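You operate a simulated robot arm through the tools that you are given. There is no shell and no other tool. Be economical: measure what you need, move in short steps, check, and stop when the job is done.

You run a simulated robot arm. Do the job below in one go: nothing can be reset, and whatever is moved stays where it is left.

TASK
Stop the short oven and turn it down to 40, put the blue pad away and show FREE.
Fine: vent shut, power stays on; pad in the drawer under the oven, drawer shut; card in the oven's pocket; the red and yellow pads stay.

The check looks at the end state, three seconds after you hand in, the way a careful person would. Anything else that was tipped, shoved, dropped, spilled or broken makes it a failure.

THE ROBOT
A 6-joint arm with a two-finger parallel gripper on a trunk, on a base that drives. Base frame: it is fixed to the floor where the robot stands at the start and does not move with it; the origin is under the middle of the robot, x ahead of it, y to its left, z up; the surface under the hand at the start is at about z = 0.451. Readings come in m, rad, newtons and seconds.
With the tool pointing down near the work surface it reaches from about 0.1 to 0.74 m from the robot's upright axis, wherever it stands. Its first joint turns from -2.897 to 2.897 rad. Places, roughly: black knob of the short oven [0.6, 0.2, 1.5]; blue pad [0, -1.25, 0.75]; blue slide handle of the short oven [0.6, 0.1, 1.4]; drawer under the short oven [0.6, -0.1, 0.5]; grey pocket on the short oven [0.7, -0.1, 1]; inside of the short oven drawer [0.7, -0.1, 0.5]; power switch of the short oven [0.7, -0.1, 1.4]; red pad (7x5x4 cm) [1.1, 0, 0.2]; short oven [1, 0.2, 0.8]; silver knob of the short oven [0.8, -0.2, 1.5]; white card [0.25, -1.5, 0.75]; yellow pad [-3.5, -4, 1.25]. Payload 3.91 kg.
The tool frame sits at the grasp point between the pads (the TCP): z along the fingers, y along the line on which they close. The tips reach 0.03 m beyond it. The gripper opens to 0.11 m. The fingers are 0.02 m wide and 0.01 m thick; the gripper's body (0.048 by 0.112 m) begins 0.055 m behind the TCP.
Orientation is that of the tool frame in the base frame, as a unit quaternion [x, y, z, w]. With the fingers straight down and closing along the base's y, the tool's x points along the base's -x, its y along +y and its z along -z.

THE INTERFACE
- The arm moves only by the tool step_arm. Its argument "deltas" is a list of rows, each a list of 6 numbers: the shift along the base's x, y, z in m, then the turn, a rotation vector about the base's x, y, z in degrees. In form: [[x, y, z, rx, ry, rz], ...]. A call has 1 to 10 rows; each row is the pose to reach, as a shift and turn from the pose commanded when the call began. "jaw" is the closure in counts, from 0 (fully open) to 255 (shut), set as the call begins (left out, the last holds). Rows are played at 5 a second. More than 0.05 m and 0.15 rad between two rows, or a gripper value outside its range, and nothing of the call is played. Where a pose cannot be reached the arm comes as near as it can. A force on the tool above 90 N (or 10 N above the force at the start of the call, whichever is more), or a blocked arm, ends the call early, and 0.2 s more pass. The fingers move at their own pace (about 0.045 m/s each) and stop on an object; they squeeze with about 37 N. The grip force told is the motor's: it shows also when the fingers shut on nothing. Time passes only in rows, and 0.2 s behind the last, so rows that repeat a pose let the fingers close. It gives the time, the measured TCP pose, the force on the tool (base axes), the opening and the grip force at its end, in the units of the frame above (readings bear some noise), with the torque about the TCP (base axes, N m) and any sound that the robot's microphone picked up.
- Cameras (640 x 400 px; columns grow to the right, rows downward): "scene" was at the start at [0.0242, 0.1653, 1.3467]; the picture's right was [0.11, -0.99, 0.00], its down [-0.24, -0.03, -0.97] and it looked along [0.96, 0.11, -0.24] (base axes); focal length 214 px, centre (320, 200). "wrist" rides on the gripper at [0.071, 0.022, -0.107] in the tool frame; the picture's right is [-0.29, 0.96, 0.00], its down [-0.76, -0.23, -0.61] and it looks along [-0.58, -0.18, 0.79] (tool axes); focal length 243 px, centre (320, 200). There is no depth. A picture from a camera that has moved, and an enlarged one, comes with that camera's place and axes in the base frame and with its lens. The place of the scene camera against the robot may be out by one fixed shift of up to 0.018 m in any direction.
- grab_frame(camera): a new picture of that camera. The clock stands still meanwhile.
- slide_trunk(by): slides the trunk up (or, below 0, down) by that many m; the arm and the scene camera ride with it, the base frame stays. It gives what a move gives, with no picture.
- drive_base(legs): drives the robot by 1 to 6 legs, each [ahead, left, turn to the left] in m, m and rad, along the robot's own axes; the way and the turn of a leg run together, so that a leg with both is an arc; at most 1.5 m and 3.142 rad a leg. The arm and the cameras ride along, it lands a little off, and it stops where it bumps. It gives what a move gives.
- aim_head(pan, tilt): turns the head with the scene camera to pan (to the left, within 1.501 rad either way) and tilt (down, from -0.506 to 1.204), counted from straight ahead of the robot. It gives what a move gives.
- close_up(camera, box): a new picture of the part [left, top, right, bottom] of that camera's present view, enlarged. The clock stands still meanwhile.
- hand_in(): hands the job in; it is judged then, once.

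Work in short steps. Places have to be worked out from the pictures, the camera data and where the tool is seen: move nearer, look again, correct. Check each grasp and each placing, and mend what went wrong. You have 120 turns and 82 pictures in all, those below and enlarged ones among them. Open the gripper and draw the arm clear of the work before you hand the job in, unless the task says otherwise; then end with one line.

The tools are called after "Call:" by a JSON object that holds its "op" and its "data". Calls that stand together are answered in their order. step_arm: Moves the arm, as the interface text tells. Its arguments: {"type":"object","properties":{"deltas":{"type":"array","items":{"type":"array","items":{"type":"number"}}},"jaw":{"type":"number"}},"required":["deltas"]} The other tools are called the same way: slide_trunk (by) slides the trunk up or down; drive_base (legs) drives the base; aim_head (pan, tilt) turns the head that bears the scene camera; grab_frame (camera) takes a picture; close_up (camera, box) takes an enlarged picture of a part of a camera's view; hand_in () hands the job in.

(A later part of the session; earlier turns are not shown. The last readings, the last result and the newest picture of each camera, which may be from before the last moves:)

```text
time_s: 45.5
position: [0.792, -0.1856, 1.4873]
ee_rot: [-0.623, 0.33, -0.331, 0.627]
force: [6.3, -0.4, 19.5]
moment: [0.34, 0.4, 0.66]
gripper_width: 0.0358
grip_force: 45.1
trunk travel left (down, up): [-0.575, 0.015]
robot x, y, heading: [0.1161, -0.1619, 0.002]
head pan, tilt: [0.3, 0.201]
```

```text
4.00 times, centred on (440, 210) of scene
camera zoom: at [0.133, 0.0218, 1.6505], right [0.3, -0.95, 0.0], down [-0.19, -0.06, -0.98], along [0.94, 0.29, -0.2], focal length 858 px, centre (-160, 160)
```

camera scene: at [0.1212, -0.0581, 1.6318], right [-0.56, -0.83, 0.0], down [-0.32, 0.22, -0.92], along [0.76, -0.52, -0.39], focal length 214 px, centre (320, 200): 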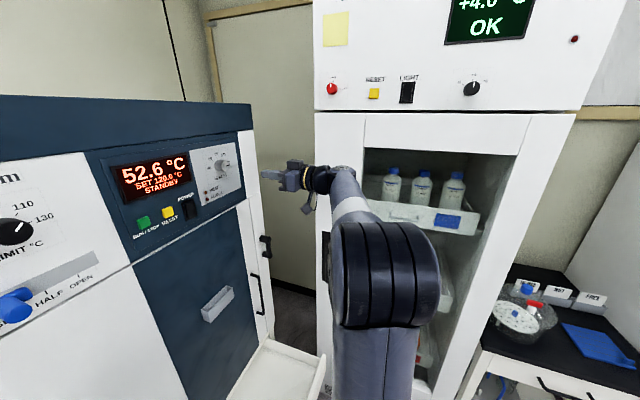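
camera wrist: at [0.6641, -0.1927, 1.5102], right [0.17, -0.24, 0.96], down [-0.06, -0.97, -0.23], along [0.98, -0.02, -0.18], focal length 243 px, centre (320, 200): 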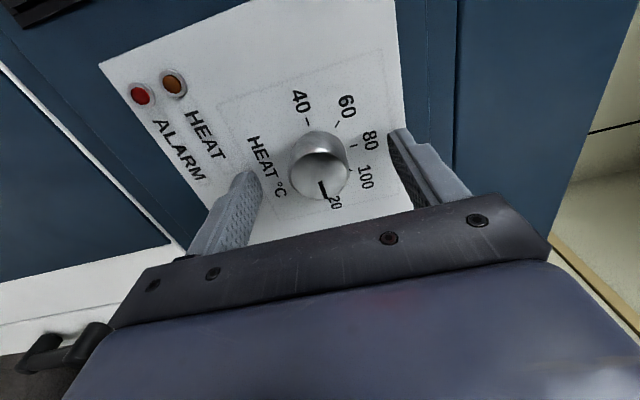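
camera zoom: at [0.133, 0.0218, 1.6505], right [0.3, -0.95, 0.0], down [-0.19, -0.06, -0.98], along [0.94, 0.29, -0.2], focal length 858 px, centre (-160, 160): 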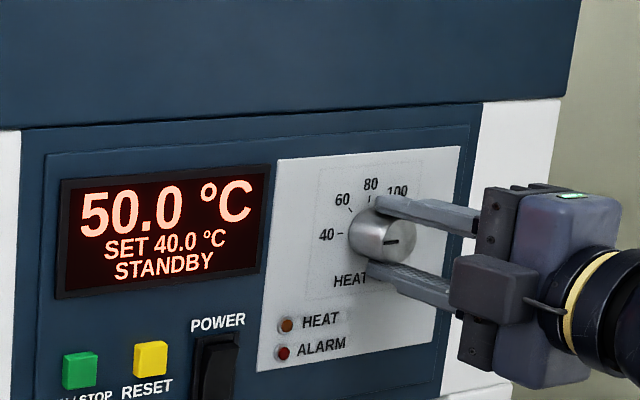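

SET reads 40.0. I release, back off and unroll.

Call:
{"op": "step_arm", "data": {"deltas": [[0, 0, 0, 0, 0, 0], [0, 0, 0, 0, 0, 0], [0, 0, 0, 0, 0, 0]], "jaw": 60}}

Call:
{"op": "step_arm", "data": {"deltas": [[-0.04, -0.028, 0, 0, 0, 0], [-0.08, -0.056, 0, 0, 0, 0], [-0.12, -0.084, 0, 0, 0, 0]]}}

Call:
{"op": "step_arm", "data": {"deltas": [[-0.02, 0, 0, 6.6, 4.6, 0], [-0.04, 0, 0, 13.1, 9.15, 0], [-0.06, 0, 0, 19.7, 13.7, 0], [-0.08, 0, 0, 26.2, 18.3, 0], [-0.1, 0, 0, 32.8, 22.9, 0], [-0.1, 0, 0, 36.9, 25.7, 0]]}}

Call:
{"op": "step_arm", "data": {"deltas": [[0, 0, 0, 6.6, 4.6, 0], [0, 0, 0, 13.1, 9.15, 0], [0, 0, 0, 19.7, 13.7, 0], [0, 0, 0, 26.2, 18.3, 0], [0, 0, 0, 32.8, 22.9, 0], [0, 0, 0, 36.9, 25.7, 0]], "jaw": 0}}

Call:
{"op": "close_up", "data": {"camera": "scene", "box": [240, 140, 560, 400]}}

```text
time_s: 46.3
position: [0.7934, -0.1871, 1.4867]
ee_rot: [-0.624, 0.331, -0.33, 0.626]
force: [1.8, -1.4, 0.9]
moment: [-0.02, 0.01, -0.03]
gripper_width: 0.084
grip_force: 0.1
trunk travel left (down, up): [-0.575, 0.015]
robot x, y, heading: [0.1132, -0.162, -0.001]
head pan, tilt: [0.3, 0.201]
```

```text
time_s: 47.1
position: [0.6705, -0.2703, 1.5032]
ee_rot: [-0.624, 0.332, -0.328, 0.627]
force: [0.2, 0.0, -0.6]
moment: [-0.03, -0.02, 0.0]
gripper_width: 0.0842
grip_force: 0.0
out of reach, approached as far as the arm can: row 2, 3
trunk travel left (down, up): [-0.575, 0.015]
robot x, y, heading: [0.1132, -0.1576, 0.0]
head pan, tilt: [0.3, 0.201]
```

```text
time_s: 48.5
position: [0.5737, -0.2727, 1.5048]
ee_rot: [-0.45, 0.547, -0.064, 0.703]
force: [-0.5, -0.8, -0.3]
moment: [0.0, 0.03, -0.02]
gripper_width: 0.084
grip_force: 0.1
trunk travel left (down, up): [-0.575, 0.015]
robot x, y, heading: [0.1135, -0.1626, 0.003]
head pan, tilt: [0.3, 0.201]
```

```text
time_s: 49.9
position: [0.5744, -0.272, 1.5036]
ee_rot: [-0.21, 0.679, 0.211, 0.671]
force: [0.4, -0.1, -0.8]
moment: [-0.02, -0.02, 0.03]
gripper_width: 0.11
grip_force: 0.1
trunk travel left (down, up): [-0.575, 0.015]
robot x, y, heading: [0.1142, -0.1613, -0.001]
head pan, tilt: [0.3, 0.201]
```

```text
1.54 times, centred on (400, 270) of scene
camera zoom: at [0.1336, 0.0218, 1.6504], right [0.3, -0.95, 0.0], down [-0.19, -0.06, -0.98], along [0.94, 0.29, -0.2], focal length 330 px, centre (197, 92)
```

zoom: 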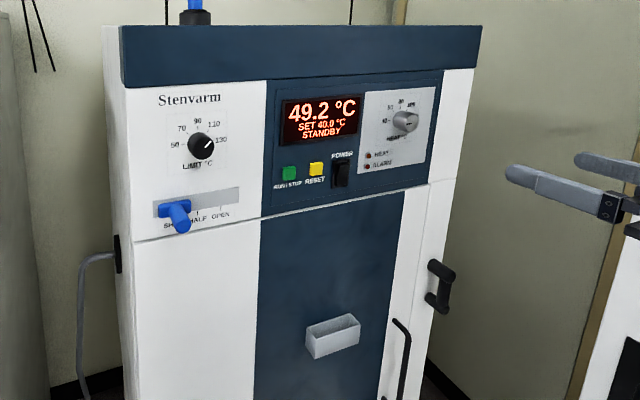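

Panel work is done: STANDBY, SET 40, vent SHUT, power on. Before driving to the table, I look at the floor to the right.

Call:
{"op": "aim_head", "data": {"pan": -1.5, "tilt": 0.8}}

Call:
{"op": "grab_frame", "data": {"camera": "scene"}}

```text
time_s: 51.7
position: [0.5768, -0.2718, 1.5043]
ee_rot: [-0.211, 0.678, 0.21, 0.672]
force: [0.1, 0.1, 0.2]
moment: [0.02, 0.02, -0.02]
gripper_width: 0.1101
grip_force: 0.0
trunk travel left (down, up): [-0.575, 0.015]
robot x, y, heading: [0.1151, -0.1616, 0.0]
head pan, tilt: [-1.499, 0.799]
```

```text
48 pictures are left
camera scene: at [0.0506, -0.0864, 1.5967], right [-1.0, -0.07, 0.0], down [-0.05, 0.71, -0.7], along [0.05, -0.7, -0.72], focal length 214 px, centre (320, 200)
```

scene: 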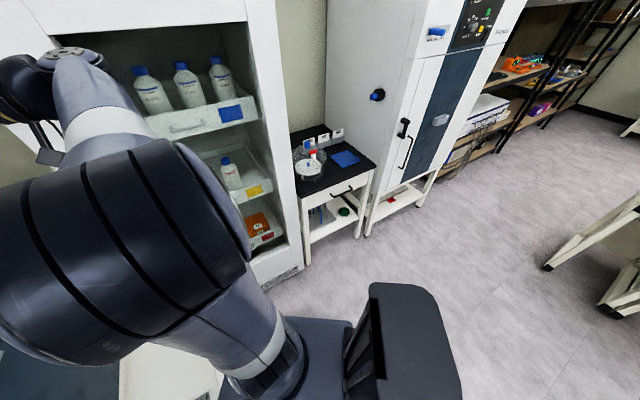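

The dark slab is the robot's own column; the floor toward the table is clear. I tip the tool downward again and draw the hand in.

Call:
{"op": "step_arm", "data": {"deltas": [[0, 0, -0.02, -4.57, 6.57, 0], [0, 0, -0.04, -9.13, 13.1, 0], [0, 0, -0.06, -13.7, 19.7, 0], [0, 0, -0.08, -18.3, 26.3, 0], [0, 0, -0.1, -22.8, 32.8, 0], [0, 0, -0.12, -25.7, 36.9, 0]]}}

Call:
{"op": "step_arm", "data": {"deltas": [[-0.02, 0.01, -0.02, -4.57, 6.57, 0], [-0.04, 0.02, -0.04, -9.13, 13.1, 0], [-0.06, 0.03, -0.06, -13.7, 19.7, 0], [-0.08, 0.04, -0.08, -18.3, 26.3, 0], [-0.1, 0.05, -0.1, -22.8, 32.8, 0], [-0.12, 0.05, -0.12, -25.7, 36.9, 0]]}}

Call:
{"op": "drive_base", "data": {"legs": [[-0.45, -0.25, 0], [0, 0, -0.957]]}}

Call:
{"op": "aim_head", "data": {"pan": 0.0, "tilt": 0.6}}

Call:
{"op": "grab_frame", "data": {"camera": "scene"}}

```text
time_s: 53.1
position: [0.5756, -0.2721, 1.3835]
ee_rot: [-0.275, 0.884, 0.111, 0.361]
force: [0.3, 0.1, -0.3]
moment: [0.0, -0.01, -0.02]
gripper_width: 0.1099
grip_force: 0.0
trunk travel left (down, up): [-0.575, 0.015]
robot x, y, heading: [0.1132, -0.1637, -0.004]
head pan, tilt: [-1.499, 0.799]
```

```text
time_s: 54.5
position: [0.4568, -0.2211, 1.2657]
ee_rot: [-0.298, 0.954, -0.004, -0.003]
force: [0.5, 0.1, 0.2]
moment: [0.05, 0.0, 0.04]
gripper_width: 0.1102
grip_force: 0.1
trunk travel left (down, up): [-0.575, 0.015]
robot x, y, heading: [0.1106, -0.1628, 0.0]
head pan, tilt: [-1.499, 0.799]
```

```text
time_s: 60.0
position: [-0.1878, -0.728, 1.266]
ee_rot: [0.17, 0.985, -0.002, -0.003]
force: [0.3, 0.4, 0.8]
moment: [0.01, -0.02, 0.0]
gripper_width: 0.1102
grip_force: 0.1
trunk travel left (down, up): [-0.575, 0.015]
robot x, y, heading: [-0.3428, -0.4103, -0.946]
head pan, tilt: [-1.499, 0.799]
```

```text
time_s: 61.6
position: [-0.1878, -0.7291, 1.266]
ee_rot: [0.171, 0.985, -0.002, -0.004]
force: [0.4, 0.3, 0.3]
moment: [-0.01, 0.0, -0.03]
gripper_width: 0.1099
grip_force: 0.1
trunk travel left (down, up): [-0.575, 0.015]
robot x, y, heading: [-0.3368, -0.4168, -0.948]
head pan, tilt: [0.0, 0.6]
```

```text
47 pictures are left
camera scene: at [-0.2057, -0.3446, 1.6136], right [-0.81, -0.58, 0.0], down [-0.33, 0.46, -0.83], along [0.48, -0.67, -0.56], focal length 214 px, centre (320, 200)
```

scene: 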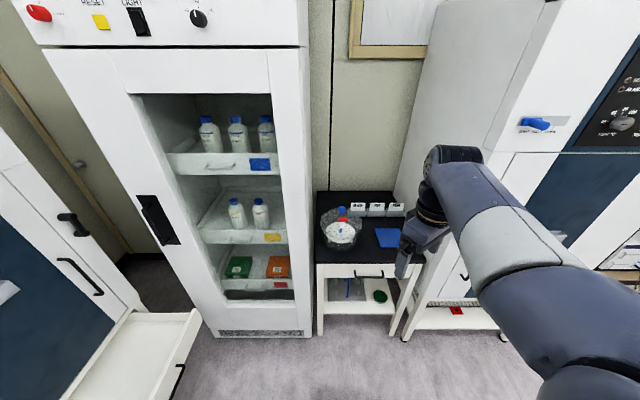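

The robot now faces the table. Pad centre ≈(0, -1.29), FREE card ≈(0.03, -1.49). I drive right a little and ahead toward the table.

Call:
{"op": "drive_base", "data": {"legs": [[0.0, -0.22, 0], [0.36, 0, 0]]}}

Call:
{"op": "aim_head", "data": {"pan": 0.0, "tilt": 0.9}}

Call:
{"op": "grab_frame", "data": {"camera": "scene"}}

Call:
{"op": "grab_frame", "data": {"camera": "wrist"}}

```text
time_s: 65.2
position: [-0.1535, -1.1509, 1.2665]
ee_rot: [0.169, 0.986, -0.001, -0.004]
force: [0.0, -0.2, -0.4]
moment: [0.02, 0.01, 0.03]
gripper_width: 0.1102
grip_force: 0.0
trunk travel left (down, up): [-0.575, 0.015]
robot x, y, heading: [-0.305, -0.8364, -0.943]
head pan, tilt: [0.0, 0.6]
```

```text
time_s: 66.0
position: [-0.1561, -1.1505, 1.2645]
ee_rot: [0.17, 0.985, -0.002, -0.004]
force: [0.0, 0.1, -0.3]
moment: [0.04, -0.01, 0.0]
gripper_width: 0.1102
grip_force: 0.0
trunk travel left (down, up): [-0.575, 0.015]
robot x, y, heading: [-0.3079, -0.838, -0.941]
head pan, tilt: [0.0, 0.901]
```

```text
46 pictures are left
camera scene: at [-0.1815, -0.7576, 1.5889], right [-0.81, -0.59, 0.0], down [-0.46, 0.63, -0.62], along [0.36, -0.5, -0.78], focal length 214 px, centre (320, 200)
```

scene: 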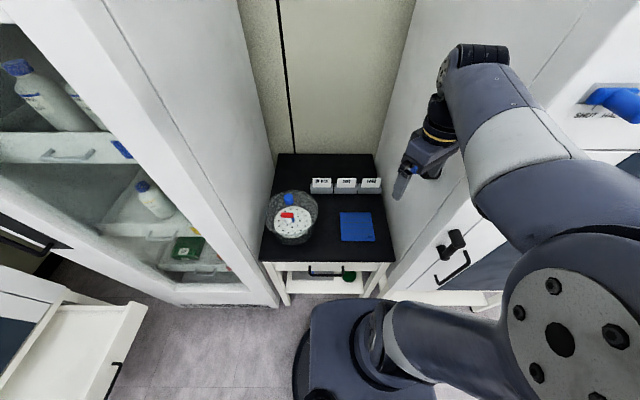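

```text
45 pictures are left
camera wrist: at [-0.2134, -1.1082, 1.3726], right [0.59, 0.81, -0.01], down [0.65, -0.47, 0.6], along [0.48, -0.36, -0.8], focal length 243 px, centre (320, 200)
```

wrist: 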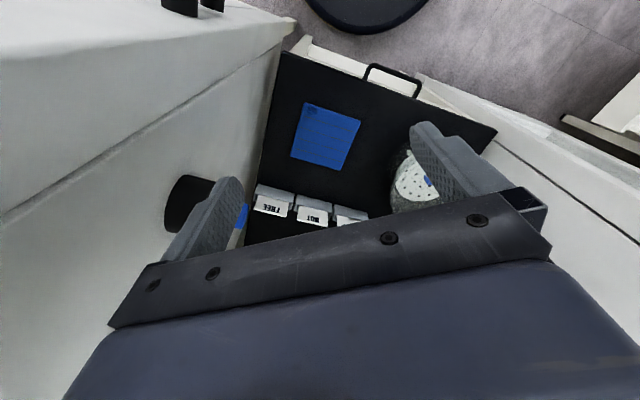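

I enlarge both views on pad and cards.

Call:
{"op": "close_up", "data": {"camera": "wrist", "box": [230, 80, 390, 240]}}

Call:
{"op": "close_up", "data": {"camera": "scene", "box": [256, 150, 416, 250]}}

```text
2.50 times, centred on (310, 160) of wrist
camera zoom: at [-0.2134, -1.1082, 1.3726], right [0.59, 0.81, -0.01], down [0.65, -0.47, 0.6], along [0.48, -0.36, -0.8], focal length 606 px, centre (345, 300)
```

zoom: 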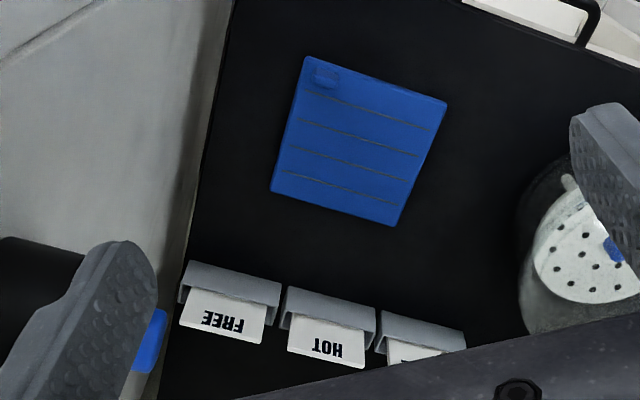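

```text
4.00 times, centred on (336, 200) of scene
camera zoom: at [-0.1815, -0.7576, 1.5889], right [-0.81, -0.59, 0.0], down [-0.46, 0.63, -0.62], along [0.36, -0.5, -0.78], focal length 858 px, centre (256, 200)
```

zoom: 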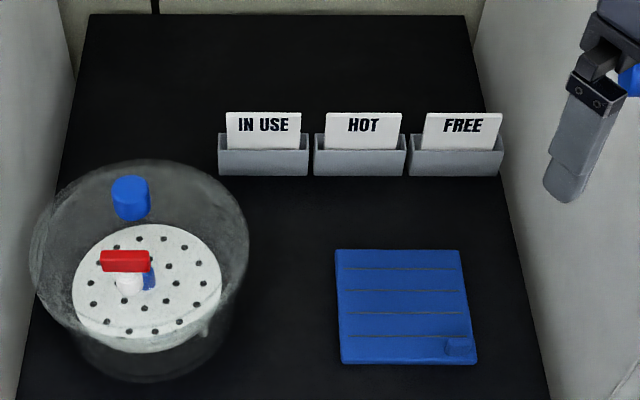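

Pad is a 15 cm square with a small upright tab at its near right corner, about (-0.09, -1.24). I lower the trunk, turn the tool square with the table, and look from nearer.

Call:
{"op": "slide_trunk", "data": {"by": -0.25}}

Call:
{"op": "step_arm", "data": {"deltas": [[0.01, 0, 0, 0, 0, -7], [0.02, -0.005, 0, 0, 0, -14], [0.03, -0.01, 0, 0, 0, -21], [0.04, -0.02, 0, 0, 0, -28], [0.05, -0.04, 0, 0, 0, -35]]}}

Call:
{"op": "grab_frame", "data": {"camera": "wrist"}}

Call:
{"op": "grab_frame", "data": {"camera": "scene"}}

```text
time_s: 68.6
position: [-0.1548, -1.151, 1.0155]
ee_rot: [0.168, 0.986, -0.002, -0.003]
force: [-0.4, 1.0, 0.0]
moment: [0.0, 0.01, -0.04]
gripper_width: 0.1101
grip_force: 0.1
trunk travel left (down, up): [-0.325, 0.265]
robot x, y, heading: [-0.3047, -0.8372, -0.945]
head pan, tilt: [0.0, 0.901]
```

```text
time_s: 69.8
position: [-0.1044, -1.1903, 1.0159]
ee_rot: [0.458, 0.889, -0.001, -0.004]
force: [-0.8, 0.9, 0.8]
moment: [0.01, 0.0, -0.02]
gripper_width: 0.1102
grip_force: 0.1
trunk travel left (down, up): [-0.325, 0.265]
robot x, y, heading: [-0.3049, -0.8319, -0.947]
head pan, tilt: [0.0, 0.901]
```

```text
42 pictures are left
camera wrist: at [-0.127, -1.1219, 1.1226], right [0.95, 0.32, -0.01], down [0.26, -0.75, 0.6], along [0.19, -0.57, -0.8], focal length 243 px, centre (320, 200)
```

wrist: 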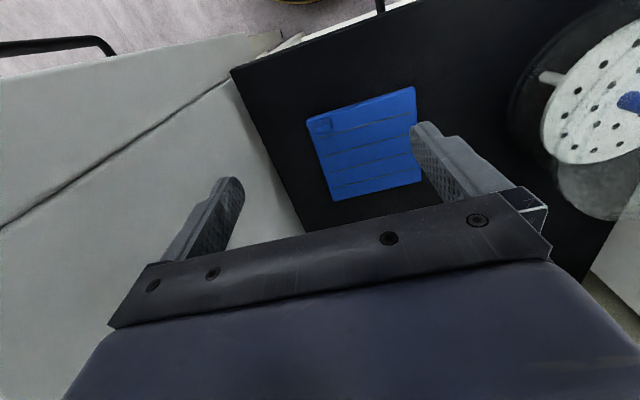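

```text
41 pictures are left
camera scene: at [-0.1816, -0.7573, 1.3388], right [-0.81, -0.59, 0.0], down [-0.46, 0.63, -0.62], along [0.36, -0.5, -0.78], focal length 214 px, centre (320, 200)
```

scene: 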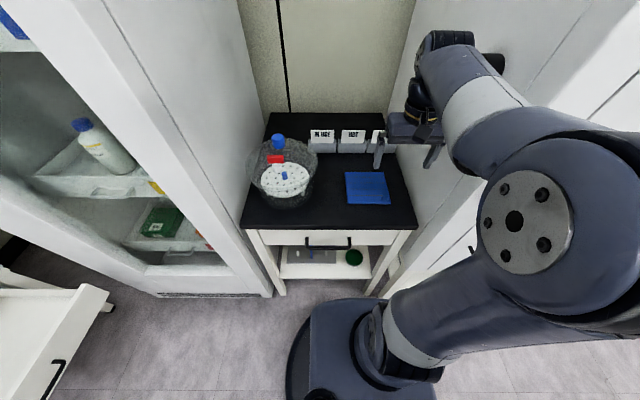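

Call:
{"op": "close_up", "data": {"camera": "wrist", "box": [296, 80, 424, 208]}}

```text
3.12 times, centred on (360, 144) of wrist
camera zoom: at [-0.127, -1.1219, 1.1226], right [0.95, 0.32, -0.01], down [0.26, -0.75, 0.6], along [0.19, -0.57, -0.8], focal length 758 px, centre (195, 375)
```

zoom: 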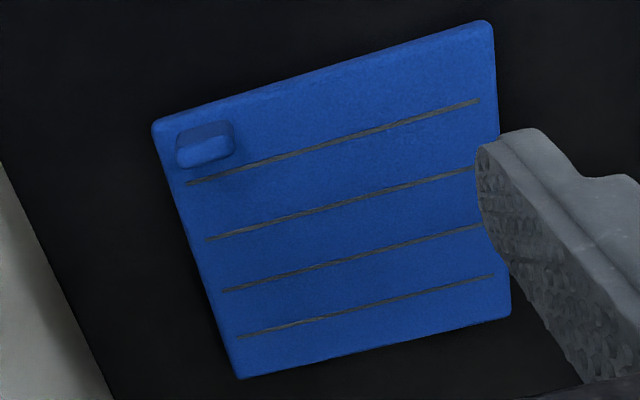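

Tab centre ≈(-0.084, -1.240), long side parallel to the table front. I turn the tool so that the fingers close across the tab's thin side, and hover above it.

Call:
{"op": "step_arm", "data": {"deltas": [[0.002, -0.005, 0, 0, 0, -8], [0.004, -0.01, 0, 0, 0, -16], [0.007, -0.017, 0, 0, 0, -24], [0.009, -0.022, 0, 0, 0, -32], [0.012, -0.029, 0, 0, 0, -40], [0.015, -0.036, 0, 0, 0, -48]]}}

Call:
{"op": "step_arm", "data": {"deltas": [[0.002, -0.005, -0.02, 0, 0, -8], [0.004, -0.01, -0.04, 0, 0, -16], [0.006, -0.014, -0.06, 0, 0, -24], [0.006, -0.014, -0.08, 0, 0, -32], [0.006, -0.014, -0.1, 0, 0, -40], [0.006, -0.014, -0.13, 0, 0, -42.5]], "jaw": 140}}

Call:
{"op": "grab_frame", "data": {"camera": "wrist"}}

```text
time_s: 71.2
position: [-0.0888, -1.2289, 1.0171]
ee_rot: [0.78, 0.625, 0.001, -0.005]
force: [-0.3, -1.1, 0.4]
moment: [-0.03, 0.0, 0.01]
gripper_width: 0.11
grip_force: 0.1
trunk travel left (down, up): [-0.325, 0.265]
robot x, y, heading: [-0.31, -0.838, -0.946]
head pan, tilt: [0.0, 0.901]
```

```text
time_s: 72.6
position: [-0.0847, -1.2418, 0.8846]
ee_rot: [0.954, 0.3, 0.004, -0.003]
force: [0.4, 0.6, -0.2]
moment: [-0.03, -0.03, -0.01]
gripper_width: 0.0497
grip_force: 0.0
trunk travel left (down, up): [-0.325, 0.265]
robot x, y, heading: [-0.3057, -0.8372, -0.945]
head pan, tilt: [0.0, 0.901]
```

```text
39 pictures are left
camera wrist: at [-0.0135, -1.2206, 0.992], right [0.31, -0.95, -0.01], down [-0.76, -0.25, 0.6], along [-0.57, -0.18, -0.8], focal length 243 px, centre (320, 200)
```

wrist: 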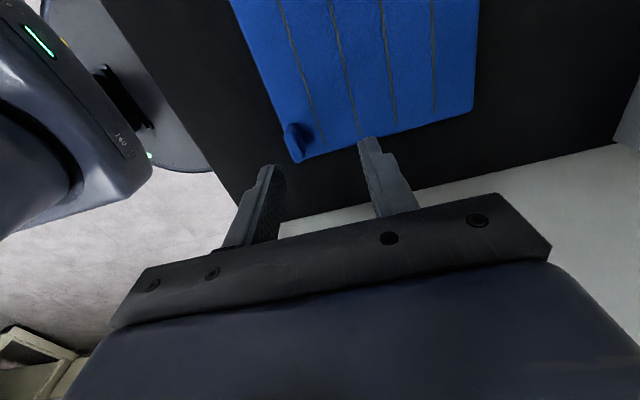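

The two wrist views put the tab higher than I assumed: (-0.089, -1.226) with its top near z=0.817. I correct and lower to straddle it, then look.

Call:
{"op": "step_arm", "data": {"deltas": [[-0.004, 0.016, 0, 0, 0, 0], [-0.004, 0.016, -0.02, 0, 0, 0], [-0.004, 0.016, -0.04, 0, 0, 0]]}}

Call:
{"op": "close_up", "data": {"camera": "wrist", "box": [200, 60, 440, 220]}}

```text
time_s: 73.4
position: [-0.0877, -1.225, 0.8436]
ee_rot: [0.953, 0.301, 0.003, -0.004]
force: [-0.5, -0.3, 0.5]
moment: [-0.02, 0.0, 0.03]
gripper_width: 0.0494
grip_force: 0.1
trunk travel left (down, up): [-0.325, 0.265]
robot x, y, heading: [-0.3084, -0.8349, -0.943]
head pan, tilt: [0.0, 0.901]
```

```text
2.50 times, centred on (320, 140) of wrist
camera zoom: at [-0.017, -1.2041, 0.951], right [0.31, -0.95, -0.01], down [-0.76, -0.25, 0.6], along [-0.57, -0.18, -0.8], focal length 606 px, centre (320, 350)
```

zoom: 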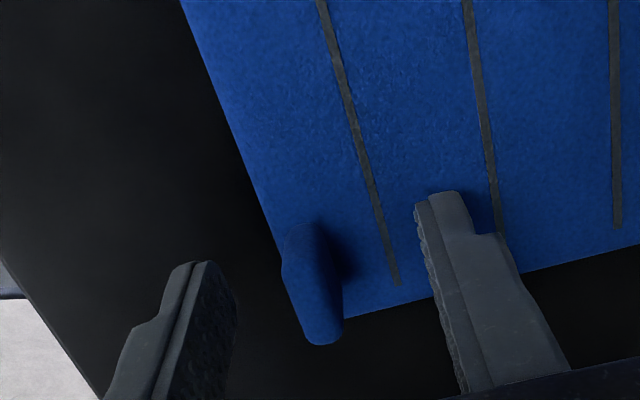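

Tab lies between the fingers. I lower another centimetre, then close.

Call:
{"op": "step_arm", "data": {"deltas": [[-0.003, -0.002, -0.005, 0, 0, 0], [-0.004, -0.003, -0.01, 0, 0, 0]]}}

Call:
{"op": "step_arm", "data": {"deltas": [[0, 0, 0, 0, 0, 0], [0, 0, 0, 0, 0, 0], [0, 0, 0, 0, 0, 0], [0, 0, 0, 0, 0, 0]], "jaw": 255}}

Call:
{"op": "close_up", "data": {"camera": "wrist", "box": [200, 60, 440, 220]}}

```text
time_s: 74.0
position: [-0.0894, -1.2271, 0.8409]
ee_rot: [0.953, 0.302, 0.005, 0.002]
force: [10.5, 11.9, 50.7]
moment: [-0.84, -1.03, 0.51]
gripper_width: 0.048
grip_force: 0.0
trunk travel left (down, up): [-0.325, 0.265]
robot x, y, heading: [-0.3065, -0.8379, -0.943]
head pan, tilt: [0.0, 0.901]
```

```text
time_s: 75.0
position: [-0.089, -1.2301, 0.8407]
ee_rot: [0.954, 0.3, 0.004, 0.005]
force: [21.4, -6.5, 56.4]
moment: [-1.38, -1.44, 0.19]
gripper_width: 0.0347
grip_force: 36.9
trunk travel left (down, up): [-0.325, 0.265]
robot x, y, heading: [-0.3069, -0.8383, -0.946]
head pan, tilt: [0.0, 0.901]
```

```text
2.50 times, centred on (320, 140) of wrist
camera zoom: at [-0.0193, -1.208, 0.9478], right [0.31, -0.95, 0.01], down [-0.76, -0.24, 0.6], along [-0.57, -0.2, -0.8], focal length 606 px, centre (320, 350)
```

zoom: 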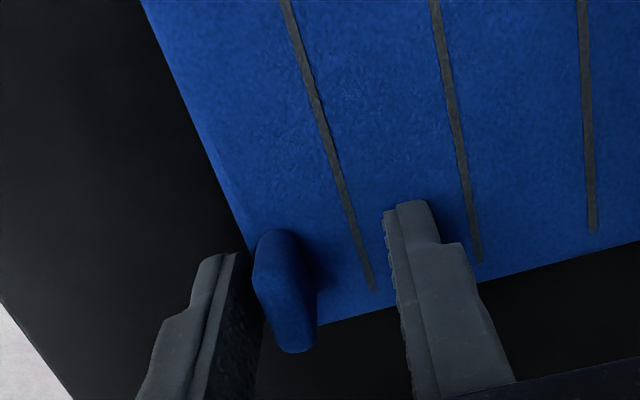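

The tips press on the pad surface (z≈0.811) and the tab is off-centre toward the near finger. I reopen, lift 3 mm, shift about 9 mm toward the near side and close again.

Call:
{"op": "step_arm", "data": {"deltas": [[0, 0, 0.004, 0, 0, 0], [0, 0, 0.009, 0, 0, 0], [-0.005, 0.008, 0.009, 0, 0, 0], [-0.005, 0.008, 0.009, 0, 0, 0]], "jaw": 140}}

Call:
{"op": "close_up", "data": {"camera": "wrist", "box": [200, 60, 440, 220]}}

```text
time_s: 76.0
position: [-0.0979, -1.2206, 0.8431]
ee_rot: [0.954, 0.3, 0.002, -0.006]
force: [0.0, -0.5, 0.3]
moment: [0.01, 0.01, -0.01]
gripper_width: 0.0495
grip_force: 0.1
trunk travel left (down, up): [-0.325, 0.265]
robot x, y, heading: [-0.307, -0.8356, -0.942]
head pan, tilt: [0.0, 0.901]
```

```text
2.50 times, centred on (320, 140) of wrist
camera zoom: at [-0.0268, -1.1996, 0.9502], right [0.31, -0.95, -0.01], down [-0.76, -0.25, 0.6], along [-0.58, -0.18, -0.8], focal length 606 px, centre (320, 350)
```

zoom: 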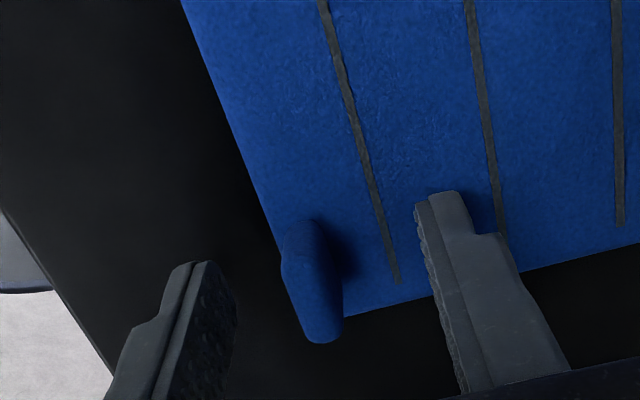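

Now centred and just clear of the pad. Closing.

Call:
{"op": "step_arm", "data": {"deltas": [[0, 0, 0, 0, 0, 0], [0, 0, 0, 0, 0, 0], [0, 0, 0, 0, 0, 0], [0, 0, 0, 0, 0, 0]], "jaw": 255}}

Call:
{"op": "close_up", "data": {"camera": "wrist", "box": [200, 60, 440, 220]}}

```text
time_s: 77.0
position: [-0.0963, -1.2203, 0.8447]
ee_rot: [0.954, 0.3, 0.004, -0.003]
force: [-0.1, 0.9, 0.7]
moment: [-0.06, -0.06, 0.07]
gripper_width: 0.0089
grip_force: 37.1
trunk travel left (down, up): [-0.325, 0.265]
robot x, y, heading: [-0.306, -0.8363, -0.944]
head pan, tilt: [0.0, 0.901]
```

```text
2.50 times, centred on (320, 140) of wrist
camera zoom: at [-0.026, -1.1997, 0.9516], right [0.31, -0.95, -0.01], down [-0.76, -0.25, 0.6], along [-0.57, -0.18, -0.8], focal length 606 px, centre (320, 350)
```

zoom: 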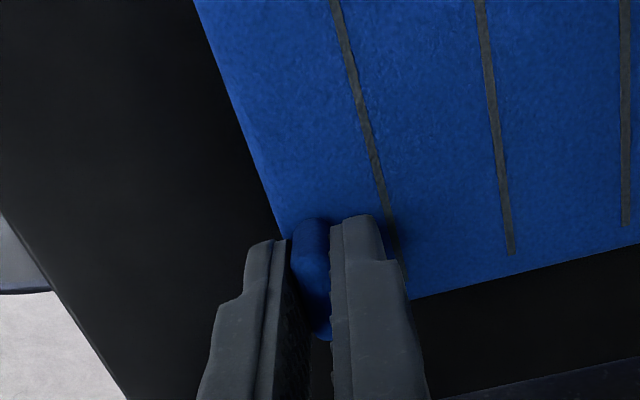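

The tab is held at 9 mm. I lift slowly 6 cm and check.

Call:
{"op": "step_arm", "data": {"deltas": [[0, 0, 0.01, 0, 0, 0], [0, 0, 0.02, 0, 0, 0], [0, 0, 0.04, 0, 0, 0], [0, 0, 0.06, 0, 0, 0], [0, 0, 0.08, 0, 0, 0]]}}

Call:
{"op": "grab_frame", "data": {"camera": "wrist"}}

Call:
{"op": "grab_frame", "data": {"camera": "scene"}}

```text
time_s: 78.2
position: [-0.0958, -1.2186, 0.9265]
ee_rot: [0.954, 0.301, 0.002, -0.003]
force: [0.3, 0.9, -1.6]
moment: [-0.01, 0.08, -0.03]
gripper_width: 0.0088
grip_force: 37.3
trunk travel left (down, up): [-0.325, 0.265]
robot x, y, heading: [-0.3072, -0.8394, -0.942]
head pan, tilt: [0.0, 0.901]
```

```text
34 pictures are left
camera wrist: at [-0.0265, -1.1981, 1.0326], right [0.31, -0.95, -0.01], down [-0.76, -0.25, 0.6], along [-0.57, -0.18, -0.8], focal length 243 px, centre (320, 200)
```

wrist: 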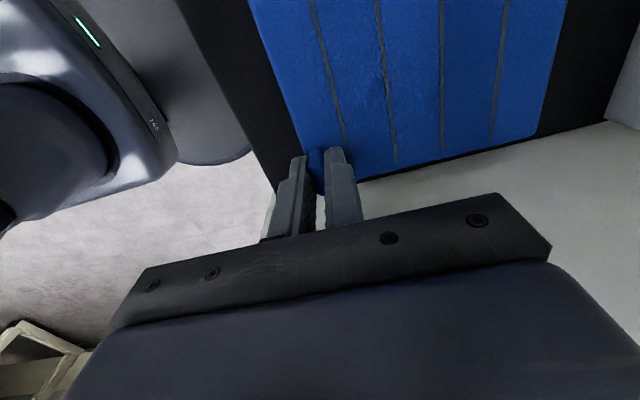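

```text
33 pictures are left
camera scene: at [-0.1815, -0.7577, 1.3388], right [-0.81, -0.59, 0.0], down [-0.46, 0.63, -0.62], along [0.36, -0.5, -0.78], focal length 214 px, centre (320, 200)
```

scene: 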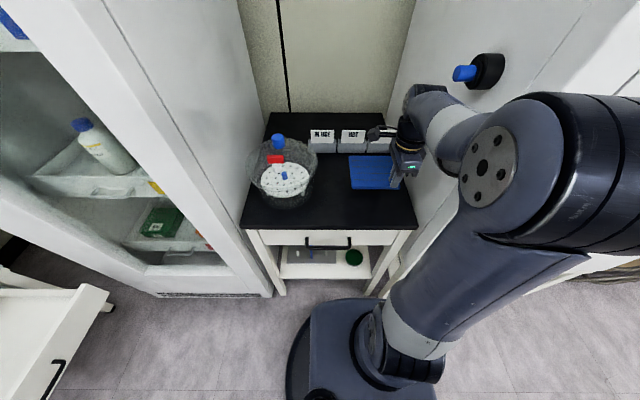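

The pad hangs level from the tab. I raise it a bit, back away from the table, and turn left to face the oven.

Call:
{"op": "step_arm", "data": {"deltas": [[0, 0, 0.04, 0, 0, 0], [0, 0, 0.08, 0, 0, 0], [0, 0, 0.1, 0, 0, 0]]}}

Call:
{"op": "drive_base", "data": {"legs": [[-0.3, 0, 0], [0, 0, 1.555]]}}

Call:
{"op": "aim_head", "data": {"pan": -0.1, "tilt": 0.6}}

Call:
{"op": "grab_frame", "data": {"camera": "scene"}}

```text
time_s: 79.0
position: [-0.0972, -1.2193, 1.0262]
ee_rot: [0.954, 0.3, 0.004, -0.004]
force: [0.2, 0.5, -1.8]
moment: [0.04, 0.07, 0.02]
gripper_width: 0.0089
grip_force: 36.6
trunk travel left (down, up): [-0.325, 0.265]
robot x, y, heading: [-0.3056, -0.8327, -0.949]
head pan, tilt: [0.0, 0.901]
```

```text
time_s: 84.8
position: [-0.094, -0.3942, 1.025]
ee_rot: [0.47, 0.883, -0.001, -0.004]
force: [0.7, 0.7, -1.2]
moment: [-0.04, 0.01, 0.0]
gripper_width: 0.0089
grip_force: 37.1
trunk travel left (down, up): [-0.325, 0.265]
robot x, y, heading: [-0.4806, -0.5954, 0.609]
head pan, tilt: [0.0, 0.901]
```

```text
time_s: 85.6
position: [-0.0928, -0.3948, 1.0246]
ee_rot: [0.47, 0.883, -0.001, -0.005]
force: [0.3, -0.1, -0.6]
moment: [-0.06, -0.03, 0.02]
gripper_width: 0.0091
grip_force: 37.1
trunk travel left (down, up): [-0.325, 0.265]
robot x, y, heading: [-0.4799, -0.5977, 0.61]
head pan, tilt: [-0.099, 0.6]
```

```text
32 pictures are left
camera scene: at [-0.5477, -0.4609, 1.3635], right [0.49, -0.87, 0.0], down [-0.49, -0.28, -0.82], along [0.72, 0.4, -0.57], focal length 214 px, centre (320, 200)
```

scene: 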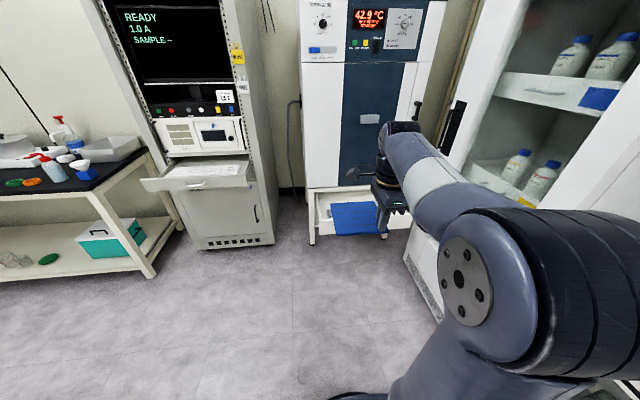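

I drive ahead toward the drawer, slightly right.

Call:
{"op": "drive_base", "data": {"legs": [[0.57, -0.08, 0]]}}

Call:
{"op": "aim_head", "data": {"pan": -0.1, "tilt": 0.95}}

Call:
{"op": "grab_frame", "data": {"camera": "scene"}}

Call:
{"op": "grab_frame", "data": {"camera": "wrist"}}

```text
time_s: 88.9
position: [0.4201, -0.1469, 1.0258]
ee_rot: [0.474, 0.88, -0.001, -0.005]
force: [-0.5, 1.8, -0.3]
moment: [-0.04, 0.04, 0.01]
gripper_width: 0.0087
grip_force: 36.7
trunk travel left (down, up): [-0.325, 0.265]
robot x, y, heading: [0.0334, -0.3466, 0.597]
head pan, tilt: [-0.099, 0.6]
```

```text
time_s: 89.7
position: [0.4214, -0.1457, 1.0256]
ee_rot: [0.475, 0.88, -0.001, -0.004]
force: [0.6, 0.3, -0.7]
moment: [-0.03, 0.0, 0.0]
gripper_width: 0.009
grip_force: 37.0
trunk travel left (down, up): [-0.325, 0.265]
robot x, y, heading: [0.0347, -0.3469, 0.595]
head pan, tilt: [-0.099, 0.949]
```

```text
31 pictures are left
camera scene: at [-0.0475, -0.2148, 1.3352], right [0.48, -0.88, 0.0], down [-0.71, -0.39, -0.58], along [0.51, 0.28, -0.81], focal length 214 px, centre (320, 200)
```

scene: 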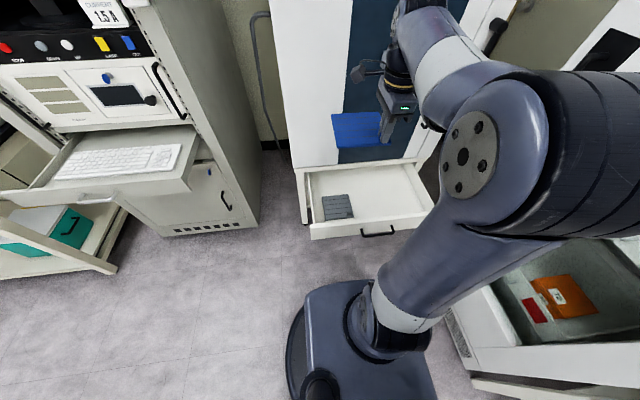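

```text
30 pictures are left
camera wrist: at [0.4009, -0.0771, 1.1323], right [0.96, 0.28, -0.01], down [0.23, -0.76, 0.6], along [0.16, -0.58, -0.8], focal length 243 px, centre (320, 200)
```

wrist: 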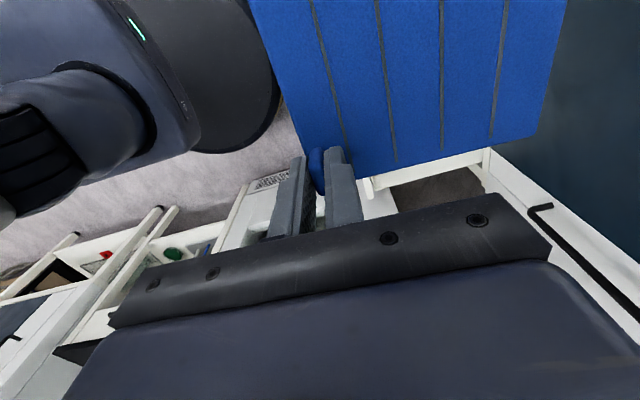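

Drawer interior exposed spans m≈0.27–0.58, with the grey mat on its left. I bring the tab over the right part: target about (0.658, -0.291).

Call:
{"op": "step_arm", "data": {"deltas": [[0.0395, -0.0242, 0, 0, 0, 0], [0.079, -0.0483, 0, 0, 0, 0], [0.1185, -0.0725, 0, 0, 0, 0], [0.158, -0.0967, 0, 0, 0, 0], [0.1975, -0.1208, 0, 0, 0, 0], [0.237, -0.145, 0, 0, 0, 0]]}}

Call:
{"op": "slide_trunk", "data": {"by": -0.31}}

Call:
{"op": "grab_frame", "data": {"camera": "scene"}}

Call:
{"op": "grab_frame", "data": {"camera": "wrist"}}

```text
time_s: 91.1
position: [0.659, -0.292, 1.0278]
ee_rot: [0.475, 0.88, -0.001, -0.005]
force: [-0.5, -0.8, -1.0]
moment: [-0.04, 0.0, 0.01]
gripper_width: 0.0088
grip_force: 37.0
trunk travel left (down, up): [-0.325, 0.265]
robot x, y, heading: [0.0313, -0.3403, 0.596]
head pan, tilt: [-0.099, 0.949]
```

```text
time_s: 94.2
position: [0.6593, -0.2917, 0.7176]
ee_rot: [0.475, 0.88, 0.0, -0.004]
force: [-0.1, 0.3, -1.1]
moment: [-0.02, 0.01, 0.01]
gripper_width: 0.0089
grip_force: 37.4
trunk travel left (down, up): [-0.015, 0.575]
robot x, y, heading: [0.0332, -0.3471, 0.597]
head pan, tilt: [-0.099, 0.949]
```

```text
29 pictures are left
camera scene: at [-0.0475, -0.2149, 1.0252], right [0.48, -0.88, 0.0], down [-0.71, -0.39, -0.58], along [0.51, 0.28, -0.81], focal length 214 px, centre (320, 200)
```

scene: 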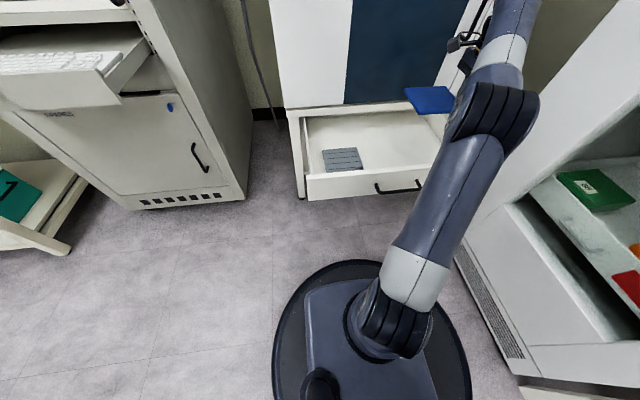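

```text
28 pictures are left
camera wrist: at [0.6397, -0.2215, 0.8243], right [0.96, 0.28, -0.01], down [0.23, -0.76, 0.6], along [0.16, -0.58, -0.8], focal length 243 px, centre (320, 200)
```

wrist: 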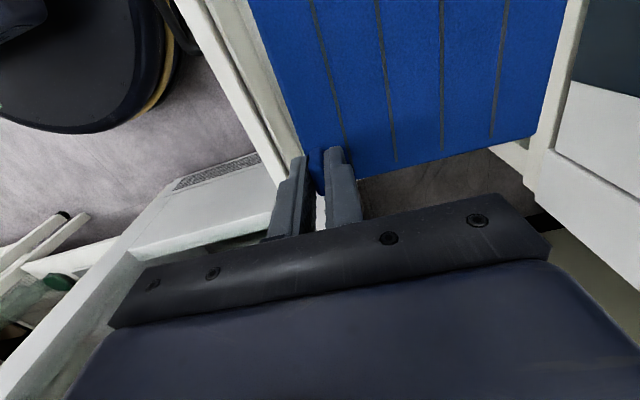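

The pad is over the drawer's right part. I shift 2 cm inward and lower toward the drawer floor, stopping a little above.

Call:
{"op": "step_arm", "data": {"deltas": [[0.016, 0.012, -0.03, 0, 0, 0], [0.016, 0.012, -0.07, 0, 0, 0], [0.016, 0.012, -0.11, 0, 0, 0], [0.016, 0.012, -0.15, 0, 0, 0], [0.016, 0.012, -0.18, 0, 0, 0]]}}

Call:
{"op": "grab_frame", "data": {"camera": "wrist"}}

Call:
{"op": "close_up", "data": {"camera": "scene", "box": [280, 60, 520, 220]}}

```text
time_s: 95.4
position: [0.6754, -0.2765, 0.5367]
ee_rot: [0.475, 0.88, 0.0, -0.004]
force: [0.8, -0.2, -1.3]
moment: [-0.02, 0.03, 0.02]
gripper_width: 0.009
grip_force: 37.1
trunk travel left (down, up): [-0.015, 0.575]
robot x, y, heading: [0.0331, -0.3444, 0.597]
head pan, tilt: [-0.099, 0.949]
```

```text
27 pictures are left
camera wrist: at [0.6545, -0.2073, 0.6437], right [0.96, 0.28, -0.01], down [0.23, -0.76, 0.6], along [0.17, -0.58, -0.8], focal length 243 px, centre (320, 200)
```

wrist: 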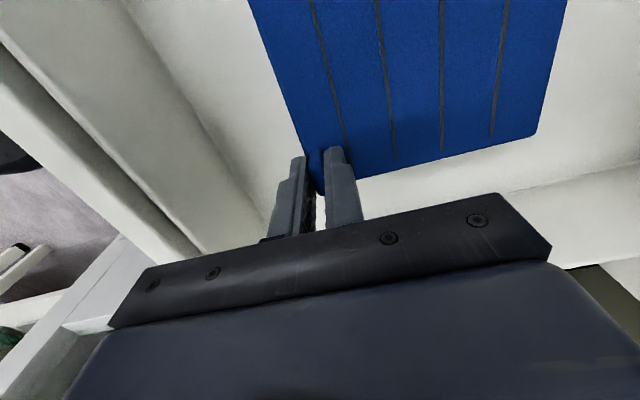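

```text
2.50 times, centred on (400, 140) of scene
camera zoom: at [-0.0477, -0.2149, 1.0252], right [0.48, -0.88, 0.0], down [-0.71, -0.39, -0.58], along [0.51, 0.28, -0.81], focal length 536 px, centre (120, 350)
```

zoom: 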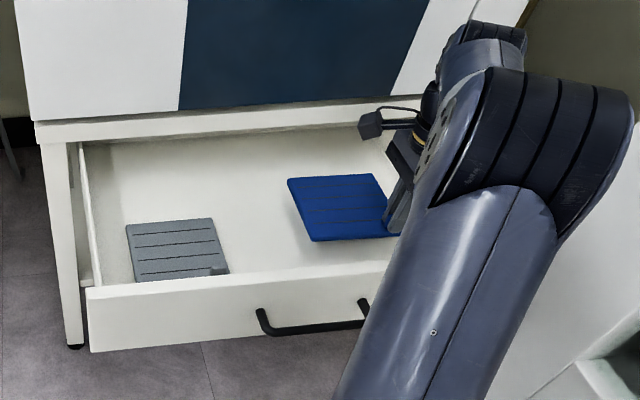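

The blue pad is well inside, clear of a grey pad. I lower until it touches the floor.

Call:
{"op": "step_arm", "data": {"deltas": [[0, 0, -0.01, 0, 0, 0], [0, 0, -0.02, 0, 0, 0], [0, 0, -0.028, 0, 0, 0], [0, 0, -0.034, 0, 0, 0]]}}

```text
time_s: 96.4
position: [0.6761, -0.2779, 0.5027]
ee_rot: [0.475, 0.88, 0.0, -0.005]
force: [-0.2, 0.4, -0.2]
moment: [-0.04, 0.04, -0.02]
gripper_width: 0.009
grip_force: 36.9
trunk travel left (down, up): [-0.015, 0.575]
robot x, y, heading: [0.0301, -0.3442, 0.59]
head pan, tilt: [-0.099, 0.949]
```

Call:
{"op": "step_arm", "data": {"deltas": [[0, 0, -0.003, 0, 0, 0], [0, 0, -0.006, 0, 0, 0]]}}

Call:
{"op": "grab_frame", "data": {"camera": "wrist"}}

```text
time_s: 97.0
position: [0.6751, -0.2779, 0.4979]
ee_rot: [0.474, 0.881, 0.0, -0.005]
force: [0.1, 0.3, -1.9]
moment: [-0.04, 0.02, 0.01]
gripper_width: 0.0091
grip_force: 35.9
trunk travel left (down, up): [-0.015, 0.575]
robot x, y, heading: [0.0337, -0.3436, 0.594]
head pan, tilt: [-0.099, 0.949]
```

```text
25 pictures are left
camera wrist: at [0.6554, -0.2095, 0.6038], right [0.96, 0.28, -0.01], down [0.23, -0.76, 0.6], along [0.16, -0.58, -0.8], focal length 243 px, centre (320, 200)
```

wrist: 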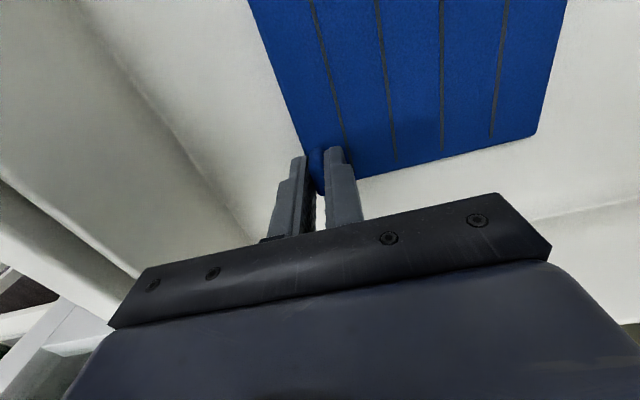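

No contact yet; I keep lowering in small steps.

Call:
{"op": "step_arm", "data": {"deltas": [[0, 0, -0.004, 0, 0, 0], [0, 0, -0.008, 0, 0, 0], [0, 0, -0.011, 0, 0, 0]]}}

```text
time_s: 97.8
position: [0.6763, -0.2779, 0.494]
ee_rot: [0.475, 0.88, 0.003, 0.002]
force: [-2.3, 4.0, 50.1]
moment: [0.02, 0.13, 0.02]
gripper_width: 0.0094
grip_force: 37.3
trunk travel left (down, up): [-0.015, 0.575]
robot x, y, heading: [0.0319, -0.3446, 0.595]
head pan, tilt: [-0.099, 0.949]
```

Contact with the floor (50 N at z 0.494). I ease up and release, then rise.

Call:
{"op": "step_arm", "data": {"deltas": [[0, 0, 0.007, 0, 0, 0], [0, 0, 0.007, 0, 0, 0]]}}

Call:
{"op": "step_arm", "data": {"deltas": [[0, 0, 0, 0, 0, 0], [0, 0, 0, 0, 0, 0], [0, 0, 0, 0, 0, 0]], "jaw": 180}}

Call:
{"op": "step_arm", "data": {"deltas": [[0, 0, 0.02, 0, 0, 0], [0, 0, 0.06, 0, 0, 0], [0, 0, 0.1, 0, 0, 0], [0, 0, 0.15, 0, 0, 0]]}}

Call:
{"op": "grab_frame", "data": {"camera": "wrist"}}

```text
time_s: 98.4
position: [0.6768, -0.2795, 0.4952]
ee_rot: [0.475, 0.88, 0.0, -0.004]
force: [1.6, 1.8, 22.5]
moment: [-0.31, -0.57, 0.11]
gripper_width: 0.0091
grip_force: 37.3
trunk travel left (down, up): [-0.015, 0.575]
robot x, y, heading: [0.0326, -0.3459, 0.599]
head pan, tilt: [-0.099, 0.949]
```

```text
time_s: 99.2
position: [0.6762, -0.2795, 0.4929]
ee_rot: [0.475, 0.88, -0.001, -0.006]
force: [-2.5, 1.1, 8.9]
moment: [0.12, -0.11, 0.05]
gripper_width: 0.0319
grip_force: 0.0
trunk travel left (down, up): [-0.015, 0.575]
robot x, y, heading: [0.0302, -0.3425, 0.593]
head pan, tilt: [-0.099, 0.949]
```

```text
time_s: 100.2
position: [0.6757, -0.2777, 0.643]
ee_rot: [0.474, 0.88, -0.002, -0.006]
force: [1.4, 0.1, -0.1]
moment: [-0.01, 0.0, 0.0]
gripper_width: 0.0323
grip_force: 0.0
trunk travel left (down, up): [-0.015, 0.575]
robot x, y, heading: [0.0333, -0.3429, 0.597]
head pan, tilt: [-0.099, 0.949]
```

```text
24 pictures are left
camera wrist: at [0.6559, -0.2078, 0.7495], right [0.96, 0.28, -0.01], down [0.23, -0.76, 0.6], along [0.16, -0.58, -0.8], focal length 243 px, centre (320, 200)
```

wrist: 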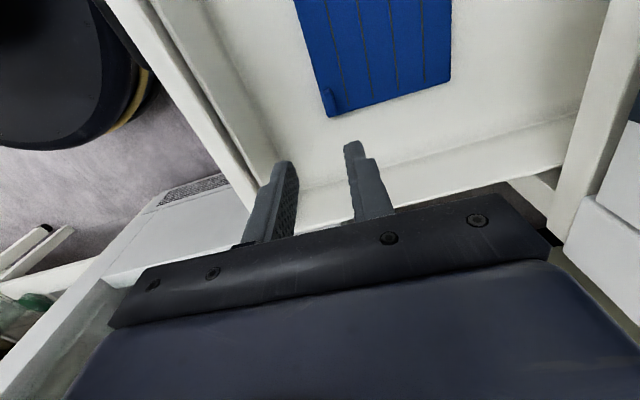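

The pad lies flat in the drawer. I back the base 0.25 m off (hand already above the rim) to get room to push the drawer shut.

Call:
{"op": "drive_base", "data": {"legs": [[-0.25, 0, 0]]}}

Call:
{"op": "step_arm", "data": {"deltas": [[0, 0, 0.01, 4.6, -6.5, 0], [0, 0, 0.02, 9.2, -13.1, 0], [0, 0, 0.03, 13.8, -19.6, 0], [0, 0, 0.03, 18.4, -26.1, 0], [0, 0, 0.03, 23.0, -32.7, 0], [0, 0, 0.03, 27.6, -39.2, 0], [0, 0, 0.03, 31.7, -44.9, 0]], "jaw": 255}}

Call:
{"op": "grab_frame", "data": {"camera": "scene"}}

```text
time_s: 102.0
position: [0.4675, -0.4208, 0.6423]
ee_rot: [0.476, 0.879, 0.0, -0.005]
force: [-0.2, 0.0, 0.8]
moment: [0.0, 0.02, 0.01]
gripper_width: 0.0324
grip_force: 0.1
trunk travel left (down, up): [-0.015, 0.575]
robot x, y, heading: [-0.1773, -0.4847, 0.596]
head pan, tilt: [-0.099, 0.949]
```

```text
time_s: 103.6
position: [0.4684, -0.4208, 0.6739]
ee_rot: [0.422, 0.782, 0.413, 0.201]
force: [-0.4, -0.2, -0.5]
moment: [0.05, 0.03, 0.0]
gripper_width: 0.0002
grip_force: 37.2
trunk travel left (down, up): [-0.015, 0.575]
robot x, y, heading: [-0.1784, -0.4869, 0.592]
head pan, tilt: [-0.099, 0.949]
```

```text
23 pictures are left
camera scene: at [-0.2559, -0.3556, 1.0252], right [0.47, -0.88, 0.0], down [-0.72, -0.38, -0.58], along [0.51, 0.27, -0.81], focal length 214 px, centre (320, 200)
```

scene: 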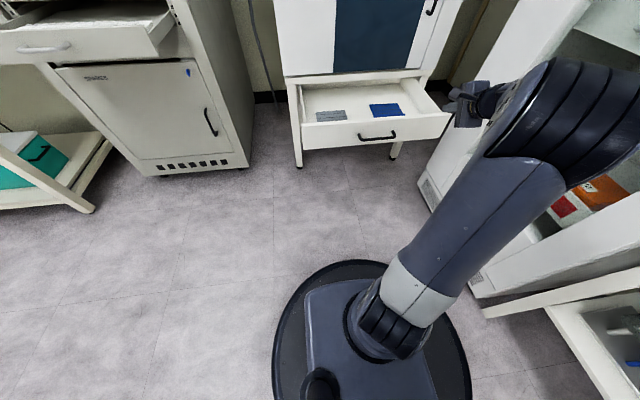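

Handle at m≈0.237, s≈0.45, z≈0.49; panel face m≈0.25, top z≈0.56. I position the closed tips in front of the panel just above the handle.

Call:
{"op": "step_arm", "data": {"deltas": [[-0.02, 0.036, -0.02, 0, 0, 0], [-0.04, 0.07, -0.04, 0, 0, 0], [-0.06, 0.108, -0.06, 0, 0, 0], [-0.078, 0.145, -0.09, 0, 0, 0], [-0.078, 0.145, -0.12, 0, 0, 0]]}}

Call:
{"op": "close_up", "data": {"camera": "scene", "box": [280, 40, 520, 190]}}

Call:
{"op": "grab_frame", "data": {"camera": "wrist"}}

```text
refused: row 4 steps farther than a row can; nothing moved
```

```text
2.67 times, centred on (400, 115) of scene
camera zoom: at [-0.2559, -0.3556, 1.0252], right [0.47, -0.88, 0.0], down [-0.72, -0.38, -0.58], along [0.51, 0.27, -0.81], focal length 572 px, centre (107, 427)
```

zoom: 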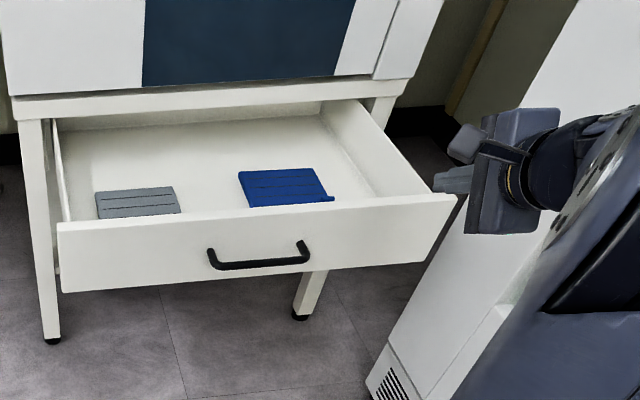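

```text
21 pictures are left
camera wrist: at [0.3667, -0.4083, 0.7541], right [0.64, 0.05, 0.77], down [-0.09, -0.99, 0.14], along [0.77, -0.15, -0.62], focal length 243 px, centre (320, 200)
```

wrist: 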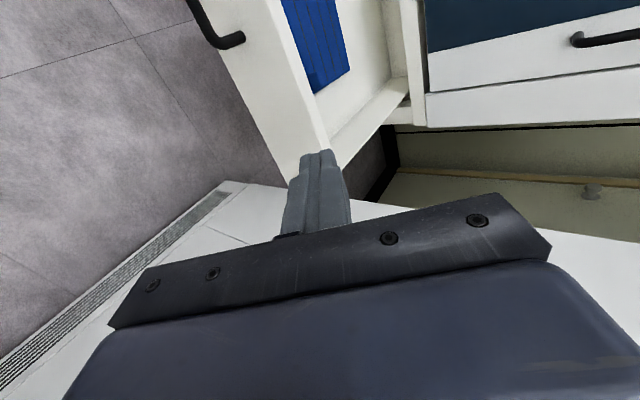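

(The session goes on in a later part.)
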